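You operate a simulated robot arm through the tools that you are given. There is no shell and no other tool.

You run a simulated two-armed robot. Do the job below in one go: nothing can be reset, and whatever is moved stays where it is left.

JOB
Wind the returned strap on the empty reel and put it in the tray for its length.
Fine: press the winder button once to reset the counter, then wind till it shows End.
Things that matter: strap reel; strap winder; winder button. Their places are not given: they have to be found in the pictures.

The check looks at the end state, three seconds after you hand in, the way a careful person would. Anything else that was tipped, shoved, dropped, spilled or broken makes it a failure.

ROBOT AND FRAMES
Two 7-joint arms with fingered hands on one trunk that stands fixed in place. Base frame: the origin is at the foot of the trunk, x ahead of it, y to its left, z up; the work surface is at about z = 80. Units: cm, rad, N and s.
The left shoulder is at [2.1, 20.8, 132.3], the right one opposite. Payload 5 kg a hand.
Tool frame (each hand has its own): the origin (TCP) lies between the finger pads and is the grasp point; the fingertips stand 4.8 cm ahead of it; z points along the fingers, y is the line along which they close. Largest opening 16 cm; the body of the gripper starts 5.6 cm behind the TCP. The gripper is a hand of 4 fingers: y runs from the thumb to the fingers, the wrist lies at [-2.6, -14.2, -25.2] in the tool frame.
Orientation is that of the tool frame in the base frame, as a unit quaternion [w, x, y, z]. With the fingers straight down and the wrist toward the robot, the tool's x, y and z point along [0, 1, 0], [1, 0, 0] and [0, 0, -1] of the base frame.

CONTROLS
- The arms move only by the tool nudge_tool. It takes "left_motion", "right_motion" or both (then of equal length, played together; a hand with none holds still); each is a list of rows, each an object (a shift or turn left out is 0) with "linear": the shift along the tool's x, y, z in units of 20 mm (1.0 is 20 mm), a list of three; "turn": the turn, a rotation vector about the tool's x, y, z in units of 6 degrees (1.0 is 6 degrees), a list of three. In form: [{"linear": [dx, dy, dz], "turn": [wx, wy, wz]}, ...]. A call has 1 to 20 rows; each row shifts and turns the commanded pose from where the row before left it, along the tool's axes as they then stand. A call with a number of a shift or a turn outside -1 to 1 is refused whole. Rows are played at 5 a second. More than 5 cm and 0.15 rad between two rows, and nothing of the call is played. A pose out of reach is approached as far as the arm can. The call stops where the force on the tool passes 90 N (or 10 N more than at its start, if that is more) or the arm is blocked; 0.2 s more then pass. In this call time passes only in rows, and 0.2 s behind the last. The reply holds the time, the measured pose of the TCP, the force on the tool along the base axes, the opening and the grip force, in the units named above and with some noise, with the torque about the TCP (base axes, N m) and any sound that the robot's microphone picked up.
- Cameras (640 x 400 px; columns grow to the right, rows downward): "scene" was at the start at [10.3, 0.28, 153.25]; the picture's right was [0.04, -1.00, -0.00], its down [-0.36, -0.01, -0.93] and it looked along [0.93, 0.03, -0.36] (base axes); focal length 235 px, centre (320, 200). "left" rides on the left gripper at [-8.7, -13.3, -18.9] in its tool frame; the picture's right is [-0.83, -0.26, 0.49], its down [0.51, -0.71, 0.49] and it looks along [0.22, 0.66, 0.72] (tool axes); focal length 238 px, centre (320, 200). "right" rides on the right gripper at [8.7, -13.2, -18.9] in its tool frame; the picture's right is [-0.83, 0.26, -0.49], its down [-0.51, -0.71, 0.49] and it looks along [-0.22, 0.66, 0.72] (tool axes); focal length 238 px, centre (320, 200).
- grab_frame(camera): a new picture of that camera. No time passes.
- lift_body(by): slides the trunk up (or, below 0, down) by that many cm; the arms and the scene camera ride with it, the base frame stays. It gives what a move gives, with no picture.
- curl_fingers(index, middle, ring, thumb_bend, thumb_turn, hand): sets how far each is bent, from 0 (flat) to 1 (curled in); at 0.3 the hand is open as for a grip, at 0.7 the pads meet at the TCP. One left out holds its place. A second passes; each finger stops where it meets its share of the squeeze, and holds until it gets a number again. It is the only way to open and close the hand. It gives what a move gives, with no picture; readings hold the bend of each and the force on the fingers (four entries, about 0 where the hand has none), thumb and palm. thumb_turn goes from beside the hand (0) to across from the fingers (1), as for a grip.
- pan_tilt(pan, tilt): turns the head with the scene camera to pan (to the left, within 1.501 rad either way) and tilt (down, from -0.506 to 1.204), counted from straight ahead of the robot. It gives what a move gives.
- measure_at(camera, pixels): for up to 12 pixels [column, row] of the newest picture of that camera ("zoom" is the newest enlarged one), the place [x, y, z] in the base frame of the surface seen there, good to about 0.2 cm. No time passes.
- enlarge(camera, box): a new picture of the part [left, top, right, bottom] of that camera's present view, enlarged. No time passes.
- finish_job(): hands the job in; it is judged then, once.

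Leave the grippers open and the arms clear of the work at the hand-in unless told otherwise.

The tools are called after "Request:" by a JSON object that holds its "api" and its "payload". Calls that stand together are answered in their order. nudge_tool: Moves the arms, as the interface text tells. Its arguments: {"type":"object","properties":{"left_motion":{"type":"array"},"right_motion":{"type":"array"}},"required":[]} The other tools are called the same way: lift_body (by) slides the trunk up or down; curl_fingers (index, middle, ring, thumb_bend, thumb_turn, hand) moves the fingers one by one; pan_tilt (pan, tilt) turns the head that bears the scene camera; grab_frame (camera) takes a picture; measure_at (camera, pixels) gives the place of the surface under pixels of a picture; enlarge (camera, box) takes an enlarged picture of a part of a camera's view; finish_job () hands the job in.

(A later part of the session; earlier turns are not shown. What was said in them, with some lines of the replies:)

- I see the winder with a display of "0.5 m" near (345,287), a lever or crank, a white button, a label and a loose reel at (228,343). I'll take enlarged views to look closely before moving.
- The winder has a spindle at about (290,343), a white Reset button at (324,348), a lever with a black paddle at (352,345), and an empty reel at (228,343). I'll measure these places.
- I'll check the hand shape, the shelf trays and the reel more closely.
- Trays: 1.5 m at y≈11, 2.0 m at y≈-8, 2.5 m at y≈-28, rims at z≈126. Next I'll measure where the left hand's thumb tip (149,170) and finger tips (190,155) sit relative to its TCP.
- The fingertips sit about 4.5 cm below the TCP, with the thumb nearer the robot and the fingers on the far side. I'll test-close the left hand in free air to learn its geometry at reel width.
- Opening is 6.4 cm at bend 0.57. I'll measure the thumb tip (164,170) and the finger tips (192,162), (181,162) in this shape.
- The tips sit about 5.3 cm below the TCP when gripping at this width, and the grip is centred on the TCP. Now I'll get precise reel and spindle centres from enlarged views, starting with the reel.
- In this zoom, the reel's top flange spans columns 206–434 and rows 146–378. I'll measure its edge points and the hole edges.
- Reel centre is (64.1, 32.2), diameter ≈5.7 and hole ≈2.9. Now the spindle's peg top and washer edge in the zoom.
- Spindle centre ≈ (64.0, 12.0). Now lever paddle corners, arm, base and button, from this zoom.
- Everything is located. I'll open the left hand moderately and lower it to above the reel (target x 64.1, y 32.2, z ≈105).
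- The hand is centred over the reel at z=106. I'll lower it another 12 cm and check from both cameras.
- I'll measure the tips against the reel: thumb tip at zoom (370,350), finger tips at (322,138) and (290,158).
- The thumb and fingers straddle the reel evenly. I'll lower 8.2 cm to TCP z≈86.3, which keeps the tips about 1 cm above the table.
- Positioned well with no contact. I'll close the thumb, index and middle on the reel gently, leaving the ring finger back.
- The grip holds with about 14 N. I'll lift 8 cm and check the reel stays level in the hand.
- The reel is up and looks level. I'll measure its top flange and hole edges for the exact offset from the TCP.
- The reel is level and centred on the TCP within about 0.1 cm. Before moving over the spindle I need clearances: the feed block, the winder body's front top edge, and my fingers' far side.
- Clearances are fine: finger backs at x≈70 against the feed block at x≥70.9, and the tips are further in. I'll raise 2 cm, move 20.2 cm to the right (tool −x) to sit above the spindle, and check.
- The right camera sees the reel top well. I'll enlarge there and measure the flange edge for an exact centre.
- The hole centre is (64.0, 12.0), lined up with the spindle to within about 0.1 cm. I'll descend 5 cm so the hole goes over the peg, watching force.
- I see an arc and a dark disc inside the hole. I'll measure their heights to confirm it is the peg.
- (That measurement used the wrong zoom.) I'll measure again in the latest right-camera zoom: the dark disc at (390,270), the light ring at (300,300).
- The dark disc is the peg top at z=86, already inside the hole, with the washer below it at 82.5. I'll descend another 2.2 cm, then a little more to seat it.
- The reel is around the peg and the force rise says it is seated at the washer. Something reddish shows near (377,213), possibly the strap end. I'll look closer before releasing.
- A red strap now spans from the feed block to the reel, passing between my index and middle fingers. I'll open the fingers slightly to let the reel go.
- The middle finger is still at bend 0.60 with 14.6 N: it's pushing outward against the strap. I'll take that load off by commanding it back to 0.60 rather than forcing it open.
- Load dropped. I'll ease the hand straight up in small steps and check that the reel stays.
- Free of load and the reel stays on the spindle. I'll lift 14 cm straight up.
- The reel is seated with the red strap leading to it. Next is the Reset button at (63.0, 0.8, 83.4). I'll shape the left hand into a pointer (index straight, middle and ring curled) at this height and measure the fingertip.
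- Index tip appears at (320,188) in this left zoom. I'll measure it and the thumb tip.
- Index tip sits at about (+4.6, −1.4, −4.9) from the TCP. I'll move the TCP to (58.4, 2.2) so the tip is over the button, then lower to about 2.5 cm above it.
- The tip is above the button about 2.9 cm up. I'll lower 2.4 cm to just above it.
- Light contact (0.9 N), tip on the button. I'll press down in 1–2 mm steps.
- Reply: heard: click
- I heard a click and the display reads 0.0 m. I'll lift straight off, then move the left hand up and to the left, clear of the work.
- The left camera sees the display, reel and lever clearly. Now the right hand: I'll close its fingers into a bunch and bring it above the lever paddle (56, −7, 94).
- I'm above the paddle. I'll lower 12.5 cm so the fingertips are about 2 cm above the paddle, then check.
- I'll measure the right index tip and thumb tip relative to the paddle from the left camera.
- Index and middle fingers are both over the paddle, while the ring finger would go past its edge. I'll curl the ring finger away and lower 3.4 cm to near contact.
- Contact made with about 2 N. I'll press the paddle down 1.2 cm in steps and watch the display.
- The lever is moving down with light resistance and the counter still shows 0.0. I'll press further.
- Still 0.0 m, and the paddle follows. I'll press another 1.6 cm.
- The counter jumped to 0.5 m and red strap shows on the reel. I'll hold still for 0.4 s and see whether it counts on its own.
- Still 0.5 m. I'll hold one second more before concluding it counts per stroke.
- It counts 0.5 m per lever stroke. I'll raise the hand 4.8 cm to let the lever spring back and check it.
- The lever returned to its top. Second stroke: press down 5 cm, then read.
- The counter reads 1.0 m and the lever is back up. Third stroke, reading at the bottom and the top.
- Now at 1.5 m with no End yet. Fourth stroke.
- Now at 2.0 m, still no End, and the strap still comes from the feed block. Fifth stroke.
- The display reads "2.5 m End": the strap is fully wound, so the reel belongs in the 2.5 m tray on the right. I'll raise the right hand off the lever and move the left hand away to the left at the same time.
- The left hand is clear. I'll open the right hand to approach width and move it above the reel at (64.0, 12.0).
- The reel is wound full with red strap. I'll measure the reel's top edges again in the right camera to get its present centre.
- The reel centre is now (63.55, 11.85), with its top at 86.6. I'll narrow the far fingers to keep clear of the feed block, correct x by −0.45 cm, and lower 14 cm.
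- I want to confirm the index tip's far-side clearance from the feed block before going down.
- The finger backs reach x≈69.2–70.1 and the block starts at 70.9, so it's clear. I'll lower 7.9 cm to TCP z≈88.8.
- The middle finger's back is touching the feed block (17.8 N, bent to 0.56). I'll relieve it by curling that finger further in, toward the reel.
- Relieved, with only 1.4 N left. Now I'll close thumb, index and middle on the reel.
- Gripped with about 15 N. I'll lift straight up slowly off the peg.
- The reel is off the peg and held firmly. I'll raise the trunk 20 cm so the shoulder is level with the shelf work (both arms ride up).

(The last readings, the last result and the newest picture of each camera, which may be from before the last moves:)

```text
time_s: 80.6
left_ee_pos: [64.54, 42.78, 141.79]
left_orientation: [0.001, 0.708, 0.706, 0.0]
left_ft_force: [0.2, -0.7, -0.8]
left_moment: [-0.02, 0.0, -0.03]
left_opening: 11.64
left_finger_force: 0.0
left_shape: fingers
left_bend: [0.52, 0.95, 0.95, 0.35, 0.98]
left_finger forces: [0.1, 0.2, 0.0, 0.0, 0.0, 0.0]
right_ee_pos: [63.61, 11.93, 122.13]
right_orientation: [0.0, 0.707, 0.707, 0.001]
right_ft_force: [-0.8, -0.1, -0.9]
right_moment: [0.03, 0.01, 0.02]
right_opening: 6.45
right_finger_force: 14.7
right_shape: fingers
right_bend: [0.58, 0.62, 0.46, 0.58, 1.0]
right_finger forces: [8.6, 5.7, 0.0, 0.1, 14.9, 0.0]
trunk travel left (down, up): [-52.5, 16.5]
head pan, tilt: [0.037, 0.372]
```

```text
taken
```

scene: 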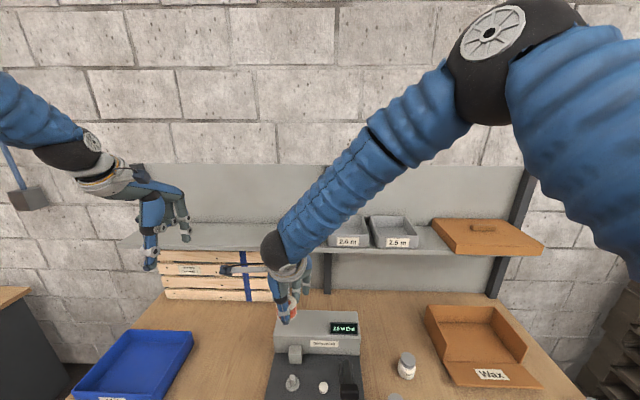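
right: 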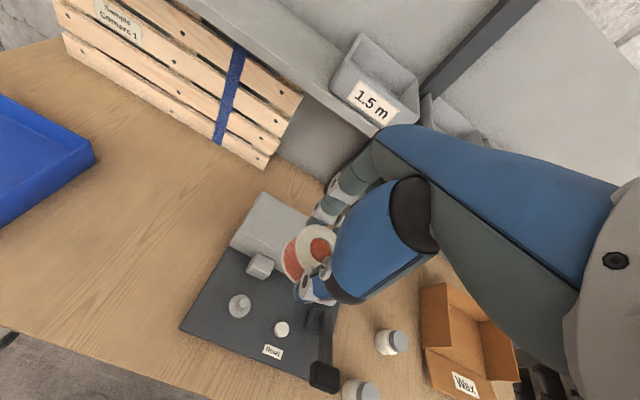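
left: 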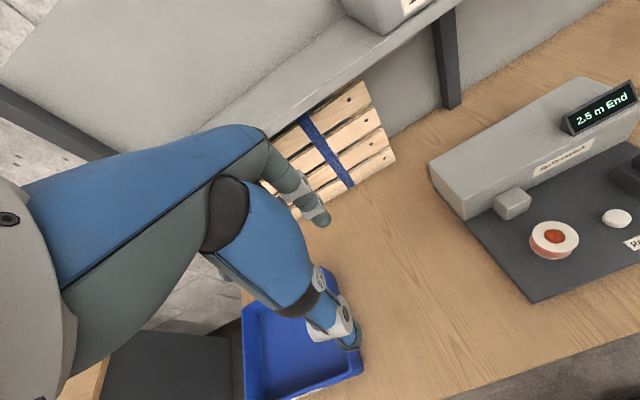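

The trunk is up 20 cm and the reel is still held. Now I'll swing the right hand 40 cm to the right and up 18 cm, in front of the 2.5 m tray.

Request:
{"api": "nudge_tool", "payload": {"right_motion": [{"linear": [-0.6, 0, -0.5]}, {"linear": [-1, 0, -0.5]}, {"linear": [-1, 0, -0.5]}, {"linear": [-1, 0, -0.5]}, {"linear": [-1, 0, -0.5]}, {"linear": [-1, 0, -0.5]}, {"linear": [-1, 0, -0.5]}, {"linear": [-1, 0, -0.5]}, {"linear": [-1, 0, -0.5]}, {"linear": [-1, 0, -0.5]}, {"linear": [-1, 0, -0.5]}, {"linear": [-1, 0, -0.5]}, {"linear": [-1, 0, -0.5]}, {"linear": [-1, 0, -0.5]}, {"linear": [-1, 0, -0.5]}, {"linear": [-1, 0, -0.5]}, {"linear": [-1, 0, -0.5]}, {"linear": [-1, 0, -0.5]}, {"linear": [-1, 0, 0]}, {"linear": [-1, 0, 0]}]}}

Request:
{"api": "grab_frame", "payload": {"camera": "scene"}}

Request:
{"api": "grab_frame", "payload": {"camera": "right"}}

Request:
{"api": "measure_at", "payload": {"camera": "scene", "pixels": [[378, 237], [418, 238], [368, 217], [404, 217], [395, 228], [397, 242], [434, 224], [450, 243]]}}

```text
time_s: 84.8
left_ee_pos: [64.43, 42.74, 141.82]
left_orientation: [0.0, 0.708, 0.706, 0.0]
left_ft_force: [0.0, -0.5, 0.8]
left_moment: [0.07, -0.01, 0.01]
left_opening: 11.63
left_finger_force: 0.1
left_shape: fingers
left_bend: [0.52, 0.95, 0.95, 0.35, 0.98]
left_finger forces: [0.0, 0.1, 0.0, 0.1, 0.0, 0.1]
right_ee_pos: [63.7, -27.42, 140.38]
right_orientation: [0.0, 0.707, 0.707, 0.001]
right_ft_force: [-0.1, -0.4, -0.1]
right_moment: [0.06, -0.03, 0.02]
right_opening: 6.46
right_finger_force: 14.1
right_shape: fingers
right_bend: [0.58, 0.62, 0.46, 0.58, 1.0]
right_finger forces: [8.6, 5.7, 0.1, 0.0, 14.8, 0.0]
trunk travel left (down, up): [-52.5, 16.5]
head pan, tilt: [0.037, 0.372]
```

```text
taken
```

scene: 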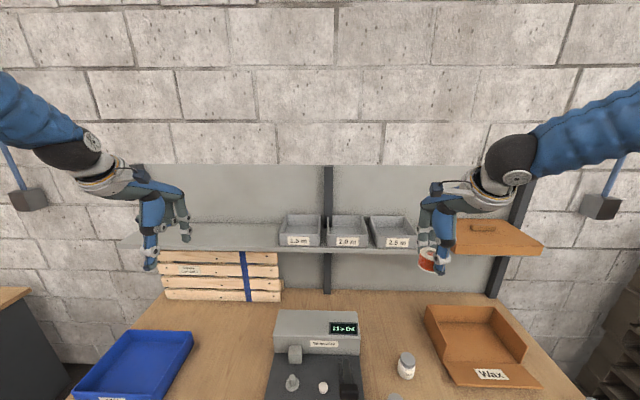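

```text
taken
```

right: 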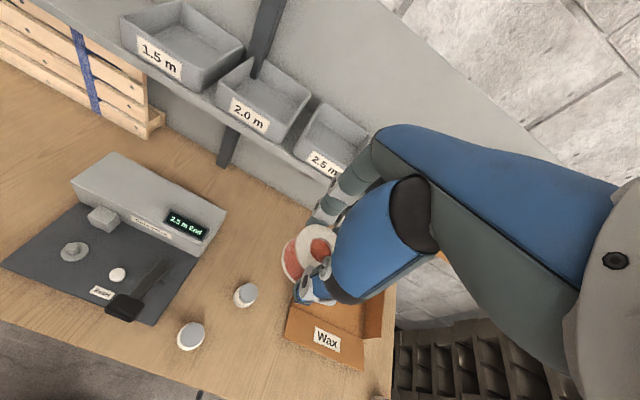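

```text
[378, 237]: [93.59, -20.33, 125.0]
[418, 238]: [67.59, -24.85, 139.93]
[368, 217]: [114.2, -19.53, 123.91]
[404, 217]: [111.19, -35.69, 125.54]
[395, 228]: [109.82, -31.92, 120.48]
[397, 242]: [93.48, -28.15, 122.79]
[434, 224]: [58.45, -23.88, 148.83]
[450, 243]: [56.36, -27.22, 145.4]
```

The 2.5 m tray spans x 93.5–111, y −36 to −20, floor z 120.5. I'll move forward 30 cm at z 140 (reel bottom ≈134, well above the rim at 126).

Request:
{"api": "nudge_tool", "payload": {"right_motion": [{"linear": [-0.1, 0.6, 0]}, {"linear": [-0.1, 1, 0]}, {"linear": [0, 1, 0]}, {"linear": [0, 1, 0]}, {"linear": [0, 1, 0]}, {"linear": [0, 1, 0]}, {"linear": [0, 1, 0]}, {"linear": [0, 1, 0]}, {"linear": [0, 1, 0]}, {"linear": [0, 1, 0]}, {"linear": [0, 1, 0]}, {"linear": [0, 1, 0]}, {"linear": [0, 1, 0]}, {"linear": [0, 1, 0]}, {"linear": [0, 1, 0]}, {"linear": [0, 0.4, 0]}, {"linear": [0, 0, 0]}]}}

Request:
{"api": "grab_frame", "payload": {"camera": "scene"}}

Request:
{"api": "grab_frame", "payload": {"camera": "right"}}

```text
time_s: 88.4
left_ee_pos: [64.47, 42.81, 141.79]
left_orientation: [0.001, 0.707, 0.707, 0.0]
left_ft_force: [-0.2, 0.4, 0.8]
left_moment: [-0.01, 0.02, 0.01]
left_opening: 11.67
left_finger_force: 0.1
left_shape: fingers
left_bend: [0.52, 0.95, 0.95, 0.35, 0.98]
left_finger forces: [0.0, 0.0, 0.0, 0.0, 0.0, 0.0]
right_ee_pos: [93.81, -27.6, 140.32]
right_orientation: [0.001, 0.707, 0.708, 0.0]
right_ft_force: [0.7, 0.0, -0.5]
right_moment: [-0.01, -0.01, 0.0]
right_opening: 6.44
right_finger_force: 14.3
right_shape: fingers
right_bend: [0.58, 0.62, 0.46, 0.58, 1.0]
right_finger forces: [8.6, 5.8, 0.0, 0.0, 14.6, 0.0]
trunk travel left (down, up): [-52.5, 16.5]
head pan, tilt: [0.037, 0.372]
```

```text
taken
```

scene: 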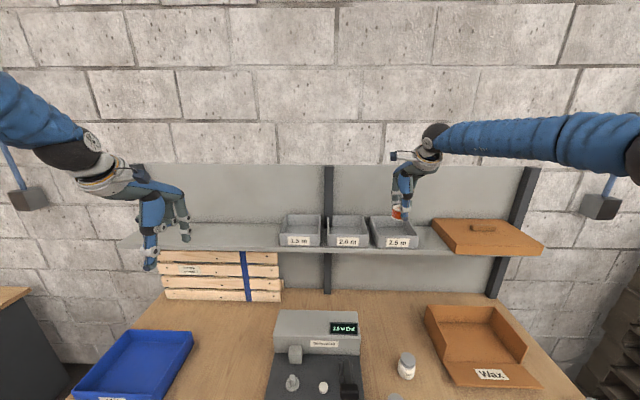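

```text
taken
```

right: 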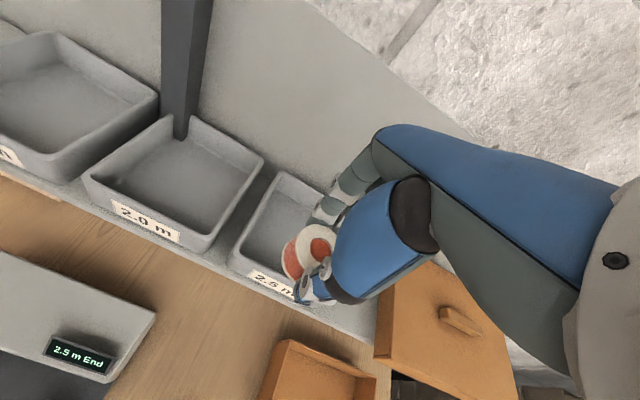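

It reaches well. I'll move forward 7 cm more to x ≈101 over the tray centre.

Request:
{"api": "nudge_tool", "payload": {"right_motion": [{"linear": [0, 0.8, 0]}, {"linear": [-0.1, 0.9, 0]}, {"linear": [-0.1, 0.9, 0]}, {"linear": [0, 0.9, 0]}, {"linear": [0, 0, 0]}, {"linear": [0, 0, 0]}]}}

Request:
{"api": "enlarge", "payload": {"camera": "scene", "box": [330, 140, 480, 260]}}

Request:
{"api": "grab_frame", "payload": {"camera": "right"}}

```text
time_s: 89.8
left_ee_pos: [64.44, 42.79, 141.86]
left_orientation: [0.0, 0.708, 0.706, 0.0]
left_ft_force: [-0.8, -1.0, -0.8]
left_moment: [-0.02, 0.0, 0.01]
left_opening: 11.66
left_finger_force: 0.1
left_shape: fingers
left_bend: [0.52, 0.95, 0.95, 0.35, 0.98]
left_finger forces: [0.0, 0.1, 0.1, 0.1, 0.0, 0.0]
right_ee_pos: [100.78, -28.12, 140.21]
right_orientation: [0.0, 0.707, 0.707, 0.0]
right_ft_force: [1.2, -0.5, -0.2]
right_moment: [-0.04, -0.04, 0.0]
right_opening: 6.46
right_finger_force: 13.7
right_shape: fingers
right_bend: [0.58, 0.62, 0.46, 0.58, 1.0]
right_finger forces: [8.6, 5.8, 0.0, 0.0, 14.3, 0.0]
trunk travel left (down, up): [-52.5, 16.5]
head pan, tilt: [0.037, 0.372]
```

```text
3.33 times, centred on (405, 200) of scene
```

zoom: 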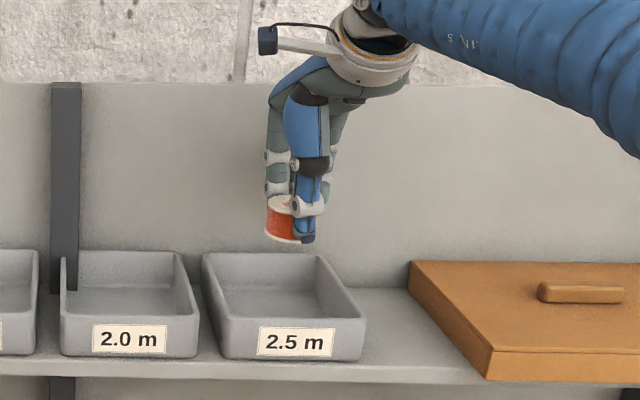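

```text
taken
```

right: 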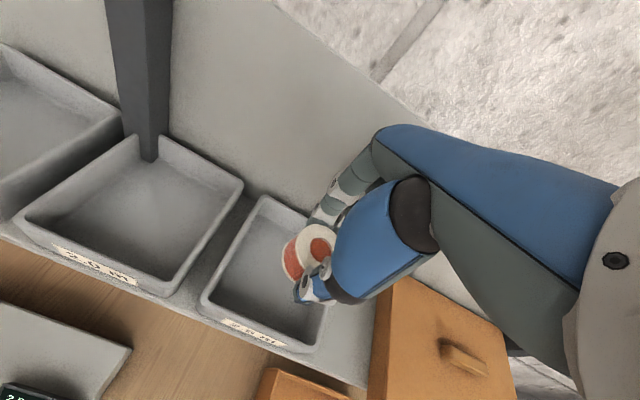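

The reel is over the 2.5 m tray. I'll measure the tray's rim corners and floor from the right camera to centre the reel.

Request:
{"api": "measure_at", "payload": {"camera": "right", "pixels": [[206, 300], [318, 350], [264, 199], [308, 216], [255, 280], [260, 318], [270, 240], [300, 330], [232, 250], [350, 150]]}}

```text
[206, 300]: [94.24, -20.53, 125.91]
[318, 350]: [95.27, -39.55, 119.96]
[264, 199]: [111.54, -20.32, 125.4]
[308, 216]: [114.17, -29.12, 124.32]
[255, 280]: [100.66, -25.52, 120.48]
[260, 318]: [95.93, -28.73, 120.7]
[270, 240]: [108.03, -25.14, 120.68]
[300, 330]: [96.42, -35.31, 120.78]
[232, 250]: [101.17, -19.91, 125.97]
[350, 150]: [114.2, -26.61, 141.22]
```

Tray inside: x 94.5–110.5, floor 120.6. I'll shift 0.8 cm forward and lower 9 cm, then check.

Request:
{"api": "nudge_tool", "payload": {"right_motion": [{"linear": [0, 0.4, 0.3]}, {"linear": [0, 0, 0.8]}, {"linear": [0, 0, 0.8]}, {"linear": [0, 0, 0.8]}, {"linear": [0, 0, 0.8]}, {"linear": [0, 0, 0.8]}, {"linear": [0, 0, 0.2]}, {"linear": [0, 0, 0]}]}}

Request:
{"api": "enlarge", "payload": {"camera": "scene", "box": [340, 160, 460, 260]}}

Request:
{"api": "grab_frame", "payload": {"camera": "right"}}

```text
time_s: 91.6
left_ee_pos: [64.43, 42.78, 141.87]
left_orientation: [0.0, 0.707, 0.707, 0.0]
left_ft_force: [0.4, -0.2, -0.1]
left_moment: [0.01, -0.01, 0.02]
left_opening: 11.66
left_finger_force: 0.0
left_shape: fingers
left_bend: [0.52, 0.95, 0.95, 0.35, 0.98]
left_finger forces: [0.0, 0.0, 0.1, 0.0, 0.0, 0.0]
right_ee_pos: [101.59, -28.16, 131.29]
right_orientation: [0.0, 0.708, 0.706, 0.0]
right_ft_force: [-0.4, 0.1, -1.9]
right_moment: [0.0, -0.01, -0.01]
right_opening: 6.41
right_finger_force: 14.1
right_shape: fingers
right_bend: [0.58, 0.62, 0.46, 0.58, 1.0]
right_finger forces: [8.6, 5.8, 0.0, 0.1, 14.3, 0.0]
trunk travel left (down, up): [-52.5, 16.5]
head pan, tilt: [0.037, 0.372]
```

```text
4.00 times, centred on (400, 210) of scene
```

zoom: 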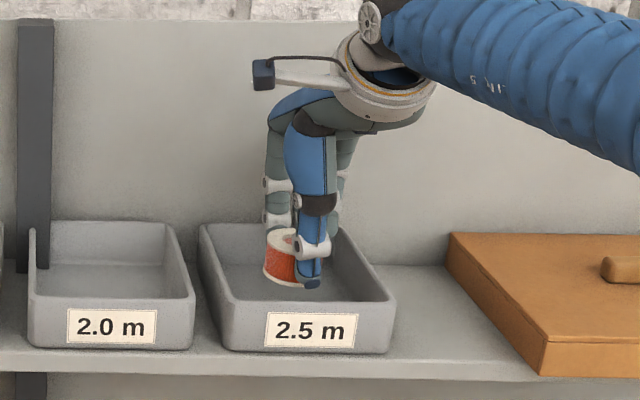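

```text
taken
```

right: 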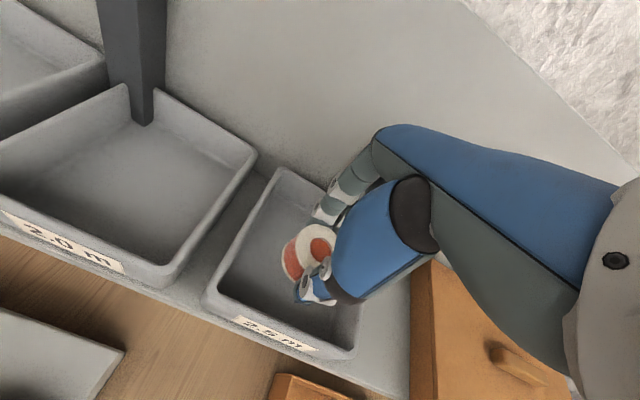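

Inside the tray walls with room all round. I'll lower 4.1 cm to just at the floor.

Request:
{"api": "nudge_tool", "payload": {"right_motion": [{"linear": [0, 0, 0.6]}, {"linear": [0, 0, 0.6]}, {"linear": [0, 0, 0.4]}, {"linear": [0, 0, 0.3]}, {"linear": [0, 0, 0.15]}, {"linear": [0, 0, 0]}]}}

Request:
{"api": "enlarge", "payload": {"camera": "right", "box": [190, 150, 390, 370]}}

```text
time_s: 93.0
left_ee_pos: [64.42, 42.84, 141.8]
left_orientation: [-0.001, 0.708, 0.706, 0.001]
left_ft_force: [1.0, 0.2, -0.5]
left_moment: [-0.02, -0.02, -0.01]
left_opening: 11.68
left_finger_force: 0.1
left_shape: fingers
left_bend: [0.52, 0.95, 0.95, 0.35, 0.98]
left_finger forces: [0.0, 0.0, 0.1, 0.0, 0.0, 0.0]
right_ee_pos: [101.57, -28.08, 127.11]
right_orientation: [-0.001, 0.707, 0.707, 0.0]
right_ft_force: [-0.3, 0.5, -0.9]
right_moment: [-0.01, -0.04, 0.01]
right_opening: 6.42
right_finger_force: 14.2
right_shape: fingers
right_bend: [0.58, 0.62, 0.46, 0.58, 1.0]
right_finger forces: [8.6, 5.8, 0.1, 0.0, 14.2, 0.1]
trunk travel left (down, up): [-52.5, 16.5]
head pan, tilt: [0.037, 0.372]
```

```text
1.82 times, centred on (290, 260) of right
```

zoom: 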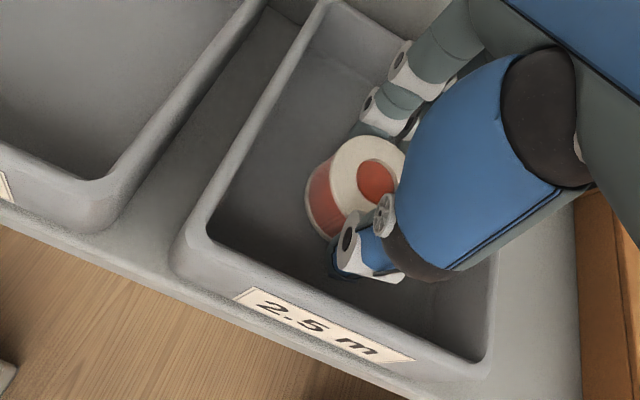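

No contact yet. I'll lower another 3 mm and then open the fingers in two small steps.

Request:
{"api": "nudge_tool", "payload": {"right_motion": [{"linear": [0, 0, 0.1]}, {"linear": [0, 0, 0.07]}, {"linear": [0, 0, 0]}]}}

Request:
{"api": "curl_fingers", "payload": {"hand": "right", "index": 0.55, "middle": 0.57, "thumb_bend": 0.54}}

Request:
{"api": "curl_fingers", "payload": {"hand": "right", "index": 0.5, "middle": 0.52, "ring": 0.5, "thumb_bend": 0.5}}

Request:
{"api": "enlarge", "payload": {"camera": "right", "box": [190, 150, 390, 370]}}

Request:
{"api": "enlarge", "payload": {"camera": "scene", "box": [340, 160, 460, 260]}}

```text
time_s: 93.8
left_ee_pos: [64.46, 42.75, 141.84]
left_orientation: [0.0, 0.708, 0.706, 0.0]
left_ft_force: [0.7, -0.3, 0.3]
left_moment: [0.01, 0.01, 0.0]
left_opening: 11.65
left_finger_force: 0.0
left_shape: fingers
left_bend: [0.52, 0.95, 0.95, 0.35, 0.98]
left_finger forces: [0.0, 0.1, 0.0, 0.0, 0.0, 0.1]
right_ee_pos: [101.54, -28.12, 126.68]
right_orientation: [0.0, 0.707, 0.707, 0.0]
right_ft_force: [0.2, 0.7, -0.8]
right_moment: [-0.02, 0.01, -0.01]
right_opening: 6.44
right_finger_force: 14.0
right_shape: fingers
right_bend: [0.58, 0.62, 0.46, 0.58, 1.0]
right_finger forces: [8.6, 5.8, 0.0, 0.0, 14.2, 0.0]
trunk travel left (down, up): [-52.5, 16.5]
head pan, tilt: [0.037, 0.372]
```

```text
time_s: 94.8
left_ee_pos: [64.42, 42.93, 141.84]
left_orientation: [0.0, 0.708, 0.706, -0.001]
left_ft_force: [0.7, 0.6, 0.1]
left_moment: [-0.03, 0.02, -0.01]
left_opening: 11.65
left_finger_force: 0.0
left_shape: fingers
left_bend: [0.52, 0.95, 0.95, 0.35, 0.98]
left_finger forces: [0.0, 0.1, 0.0, 0.0, 0.1, 0.0]
right_ee_pos: [101.58, -28.12, 126.85]
right_orientation: [0.001, 0.707, 0.707, 0.0]
right_ft_force: [0.4, 0.4, 0.4]
right_moment: [-0.03, 0.0, 0.01]
right_opening: 7.26
right_finger_force: 0.1
right_shape: fingers
right_bend: [0.55, 0.56, 0.46, 0.54, 1.0]
right_finger forces: [0.1, 0.0, 0.0, 0.1, 0.1, 0.1]
trunk travel left (down, up): [-52.5, 16.5]
head pan, tilt: [0.037, 0.372]
```

```text
time_s: 95.8
left_ee_pos: [64.5, 42.87, 141.89]
left_orientation: [0.0, 0.708, 0.707, 0.001]
left_ft_force: [0.0, -0.6, -0.1]
left_moment: [0.01, 0.02, -0.03]
left_opening: 11.66
left_finger_force: 0.0
left_shape: fingers
left_bend: [0.52, 0.95, 0.95, 0.35, 0.98]
left_finger forces: [0.0, 0.0, 0.1, 0.1, 0.0, 0.0]
right_ee_pos: [101.57, -27.96, 126.87]
right_orientation: [0.0, 0.707, 0.707, 0.0]
right_ft_force: [-0.2, 0.3, -0.1]
right_moment: [0.01, -0.02, -0.02]
right_opening: 9.05
right_finger_force: 0.1
right_shape: fingers
right_bend: [0.5, 0.52, 0.5, 0.5, 1.0]
right_finger forces: [0.1, 0.0, 0.0, 0.0, 0.1, 0.0]
trunk travel left (down, up): [-52.5, 16.5]
head pan, tilt: [0.037, 0.372]
```

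```text
1.82 times, centred on (290, 260) of right
```

zoom: 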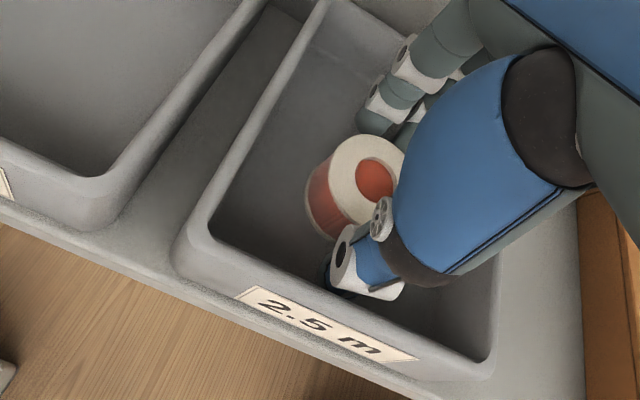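

```text
4.00 times, centred on (400, 210) of scene
```

zoom: 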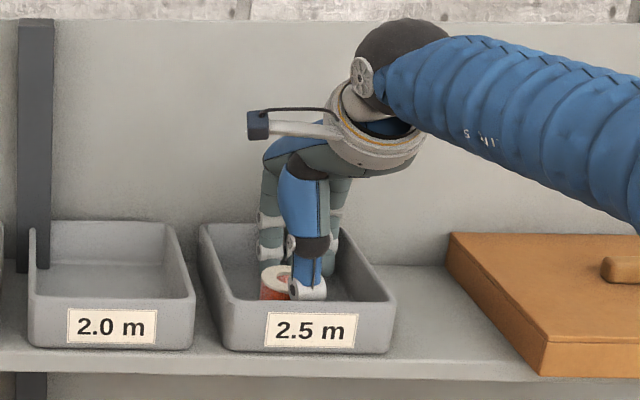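

The reel stands free on the tray floor and the fingers carry no load. I'll lift the hand straight up 14 cm.

Request:
{"api": "nudge_tool", "payload": {"right_motion": [{"linear": [0, 0, -0.4]}, {"linear": [0, 0, -0.6]}, {"linear": [0, 0, -1]}, {"linear": [0, 0, -1]}, {"linear": [0, 0, -1]}, {"linear": [0, 0, -1]}, {"linear": [0, 0, -1]}, {"linear": [0, 0, -1]}, {"linear": [0, 0, 0]}]}}

Request:
{"api": "enlarge", "payload": {"camera": "scene", "box": [340, 160, 460, 260]}}

Request:
{"api": "grab_frame", "payload": {"camera": "right"}}

```text
time_s: 97.8
left_ee_pos: [64.6, 42.86, 141.9]
left_orientation: [0.0, 0.707, 0.707, 0.0]
left_ft_force: [-0.1, -0.7, 0.0]
left_moment: [0.01, 0.0, 0.0]
left_opening: 11.66
left_finger_force: 0.2
left_shape: fingers
left_bend: [0.52, 0.95, 0.95, 0.35, 0.98]
left_finger forces: [0.0, 0.0, 0.0, 0.1, 0.0, 0.0]
right_ee_pos: [101.44, -28.14, 140.63]
right_orientation: [0.0, 0.708, 0.707, 0.001]
right_ft_force: [0.8, -0.6, 0.3]
right_moment: [0.0, 0.04, 0.01]
right_opening: 9.05
right_finger_force: 0.1
right_shape: fingers
right_bend: [0.5, 0.52, 0.5, 0.5, 1.0]
right_finger forces: [0.0, 0.1, 0.0, 0.0, 0.0, 0.0]
trunk travel left (down, up): [-52.5, 16.5]
head pan, tilt: [0.037, 0.372]
```

```text
4.00 times, centred on (400, 210) of scene
```

zoom: 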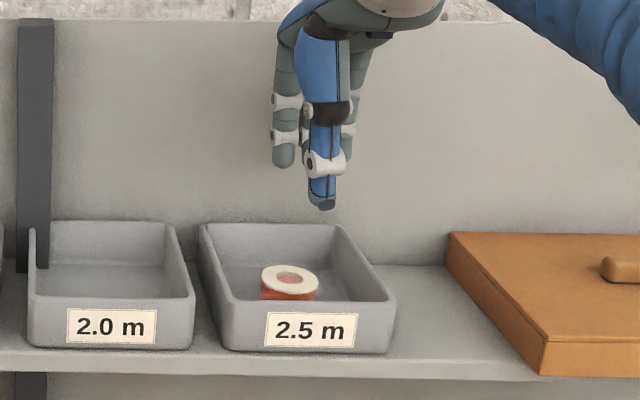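

```text
taken
```

right: 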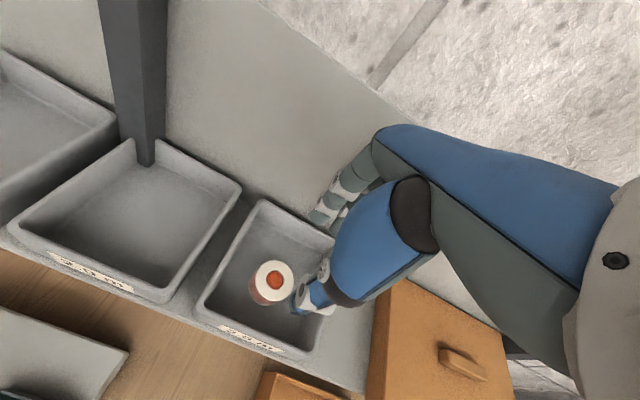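

The reel rests flat in the 2.5 m tray. I'll draw the right hand back 32 cm and then open both hands.

Request:
{"api": "nudge_tool", "payload": {"right_motion": [{"linear": [0, -0.6, -0.3]}, {"linear": [0, -1, -0.3]}, {"linear": [0, -1, -0.3]}, {"linear": [0, -1, 0]}, {"linear": [0, -1, 0]}, {"linear": [0, -1, 0]}, {"linear": [0, -1, 0]}, {"linear": [0, -1, 0]}, {"linear": [0, -1, 0]}, {"linear": [0, -1, 0]}, {"linear": [0, -1, 0]}, {"linear": [0, -1, 0]}, {"linear": [0, -1, 0]}, {"linear": [0, -1, 0]}, {"linear": [0, -1, 0]}, {"linear": [0, -1, 0]}, {"linear": [0, -0.6, 0]}]}}

Request:
{"api": "curl_fingers", "payload": {"hand": "right", "index": 0.3, "middle": 0.3, "ring": 0.3, "thumb_bend": 0.3}}

Request:
{"api": "curl_fingers", "payload": {"hand": "left", "index": 0.3, "middle": 0.3, "ring": 0.3, "thumb_bend": 0.3}}

Request:
{"api": "grab_frame", "payload": {"camera": "scene"}}

Request:
{"api": "grab_frame", "payload": {"camera": "right"}}

Request:
{"api": "grab_frame", "payload": {"camera": "left"}}

```text
time_s: 101.4
left_ee_pos: [64.45, 42.78, 141.93]
left_orientation: [0.0, 0.707, 0.707, -0.001]
left_ft_force: [-0.9, -0.5, -0.5]
left_moment: [-0.01, -0.01, 0.01]
left_opening: 11.69
left_finger_force: 0.1
left_shape: fingers
left_bend: [0.52, 0.95, 0.95, 0.35, 0.98]
left_finger forces: [0.0, 0.0, 0.0, 0.0, 0.0, 0.0]
right_ee_pos: [69.22, -28.13, 142.61]
right_orientation: [0.0, 0.707, 0.707, 0.0]
right_ft_force: [-0.3, -0.2, -1.2]
right_moment: [-0.01, -0.02, -0.04]
right_opening: 9.04
right_finger_force: 0.0
right_shape: fingers
right_bend: [0.5, 0.52, 0.5, 0.5, 1.0]
right_finger forces: [0.1, 0.0, 0.1, 0.0, 0.0, 0.0]
trunk travel left (down, up): [-52.5, 16.5]
head pan, tilt: [0.037, 0.372]
```

```text
time_s: 102.4
left_ee_pos: [64.36, 42.81, 141.78]
left_orientation: [0.0, 0.708, 0.706, 0.0]
left_ft_force: [-0.4, 0.3, 0.3]
left_moment: [0.0, -0.03, -0.03]
left_opening: 11.65
left_finger_force: 0.0
left_shape: fingers
left_bend: [0.52, 0.95, 0.95, 0.35, 0.98]
left_finger forces: [0.0, 0.0, 0.1, 0.0, 0.1, 0.1]
right_ee_pos: [69.2, -28.04, 142.56]
right_orientation: [0.0, 0.707, 0.707, 0.0]
right_ft_force: [0.9, 0.8, -0.7]
right_moment: [-0.01, 0.0, -0.01]
right_opening: 16.99
right_finger_force: 0.1
right_shape: fingers
right_bend: [0.3, 0.3, 0.3, 0.3, 0.98]
right_finger forces: [0.0, 0.0, 0.1, 0.1, 0.0, 0.1]
trunk travel left (down, up): [-52.5, 16.5]
head pan, tilt: [0.037, 0.372]
```

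```text
time_s: 103.4
left_ee_pos: [64.49, 42.83, 141.79]
left_orientation: [-0.001, 0.708, 0.707, 0.0]
left_ft_force: [-0.6, -0.1, -0.4]
left_moment: [-0.02, 0.01, 0.0]
left_opening: 16.94
left_finger_force: 0.0
left_shape: fingers
left_bend: [0.3, 0.3, 0.3, 0.3, 0.98]
left_finger forces: [0.0, 0.0, 0.1, 0.1, 0.0, 0.1]
right_ee_pos: [69.08, -28.13, 142.55]
right_orientation: [0.001, 0.707, 0.707, -0.001]
right_ft_force: [0.2, -0.9, -0.7]
right_moment: [-0.02, 0.01, 0.02]
right_opening: 16.97
right_finger_force: 0.1
right_shape: fingers
right_bend: [0.3, 0.3, 0.3, 0.3, 0.98]
right_finger forces: [0.1, 0.1, 0.0, 0.1, 0.1, 0.0]
trunk travel left (down, up): [-52.5, 16.5]
head pan, tilt: [0.037, 0.372]
```

```text
taken
```

scene: 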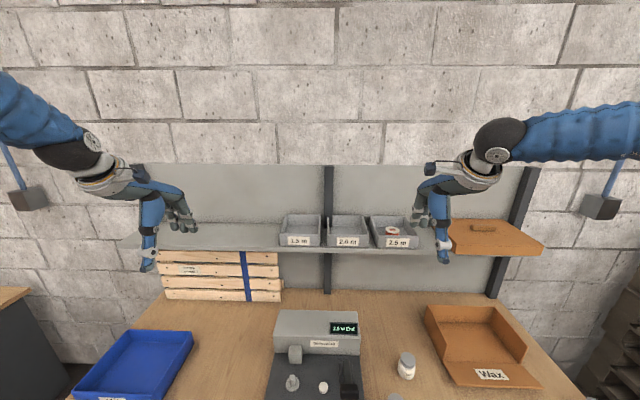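

```text
taken
```

right: 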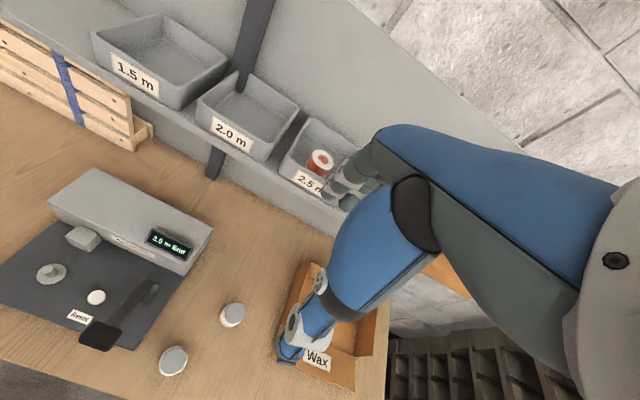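

```text
taken
```

left: 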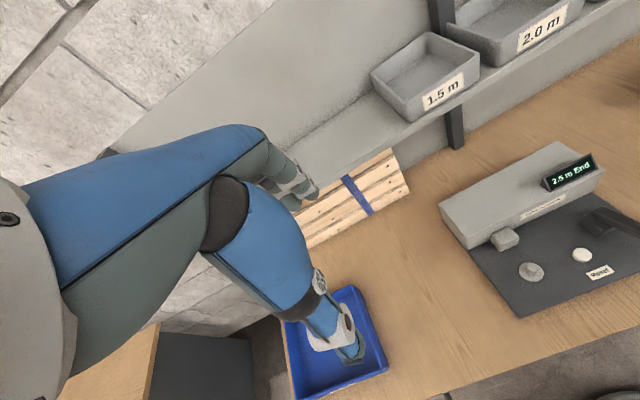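

Everything looks in place. As a last check I'll measure the winder's spindle, button and the jars against their earlier positions, and look closely at the reel.

Request:
{"api": "measure_at", "payload": {"camera": "right", "pixels": [[50, 272], [97, 297], [232, 315], [173, 361], [90, 250], [320, 157]]}}

Request:
{"api": "enlarge", "payload": {"camera": "right", "box": [270, 100, 390, 220]}}

```text
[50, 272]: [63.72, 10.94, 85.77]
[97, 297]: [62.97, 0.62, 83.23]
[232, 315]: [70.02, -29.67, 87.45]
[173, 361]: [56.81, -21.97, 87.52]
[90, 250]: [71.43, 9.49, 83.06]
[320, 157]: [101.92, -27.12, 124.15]
```

```text
3.33 times, centred on (330, 160) of right
```

zoom: 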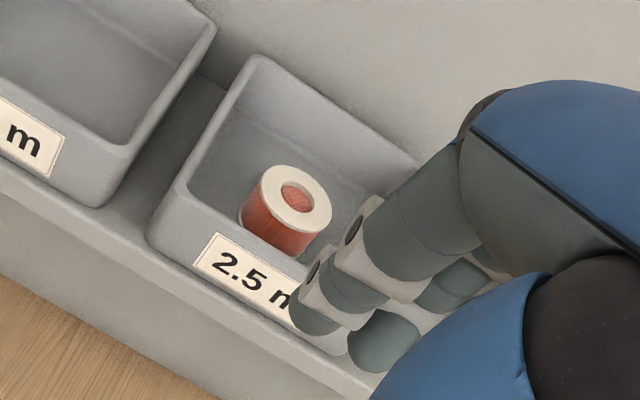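

The wound reel lies flat in the 2.5 m tray. The winder and jars are where they were, the display reads "2.5 m End", and both hands are open and clear. I'm handing in the job.

Request:
{"api": "finish_job", "payload": {}}

```text
The job is handed in.
```

The strap is wound on the reel, and the reel is lying flat in the 2.5 m tray. I've handed the job in, but no verdict came back with it.

- **Reset:** I pressed the winder button once. It clicked, and the counter went from 0.5 m to 0.0 m.
- **Winding:** The counter adds 0.5 m per lever stroke. After five strokes it read "2.5 m End".
- **Contact with the winder:** While gripping and releasing the reel, a finger pressed against the winder with up to about 18 N. On the pick-up it was against the feed block. My final measurements put the winder and both jars where they started, within the measuring error.
- **End state:** Both hands are open and clear of the work. The trunk is still raised 20 cm from when I reached the shelf.
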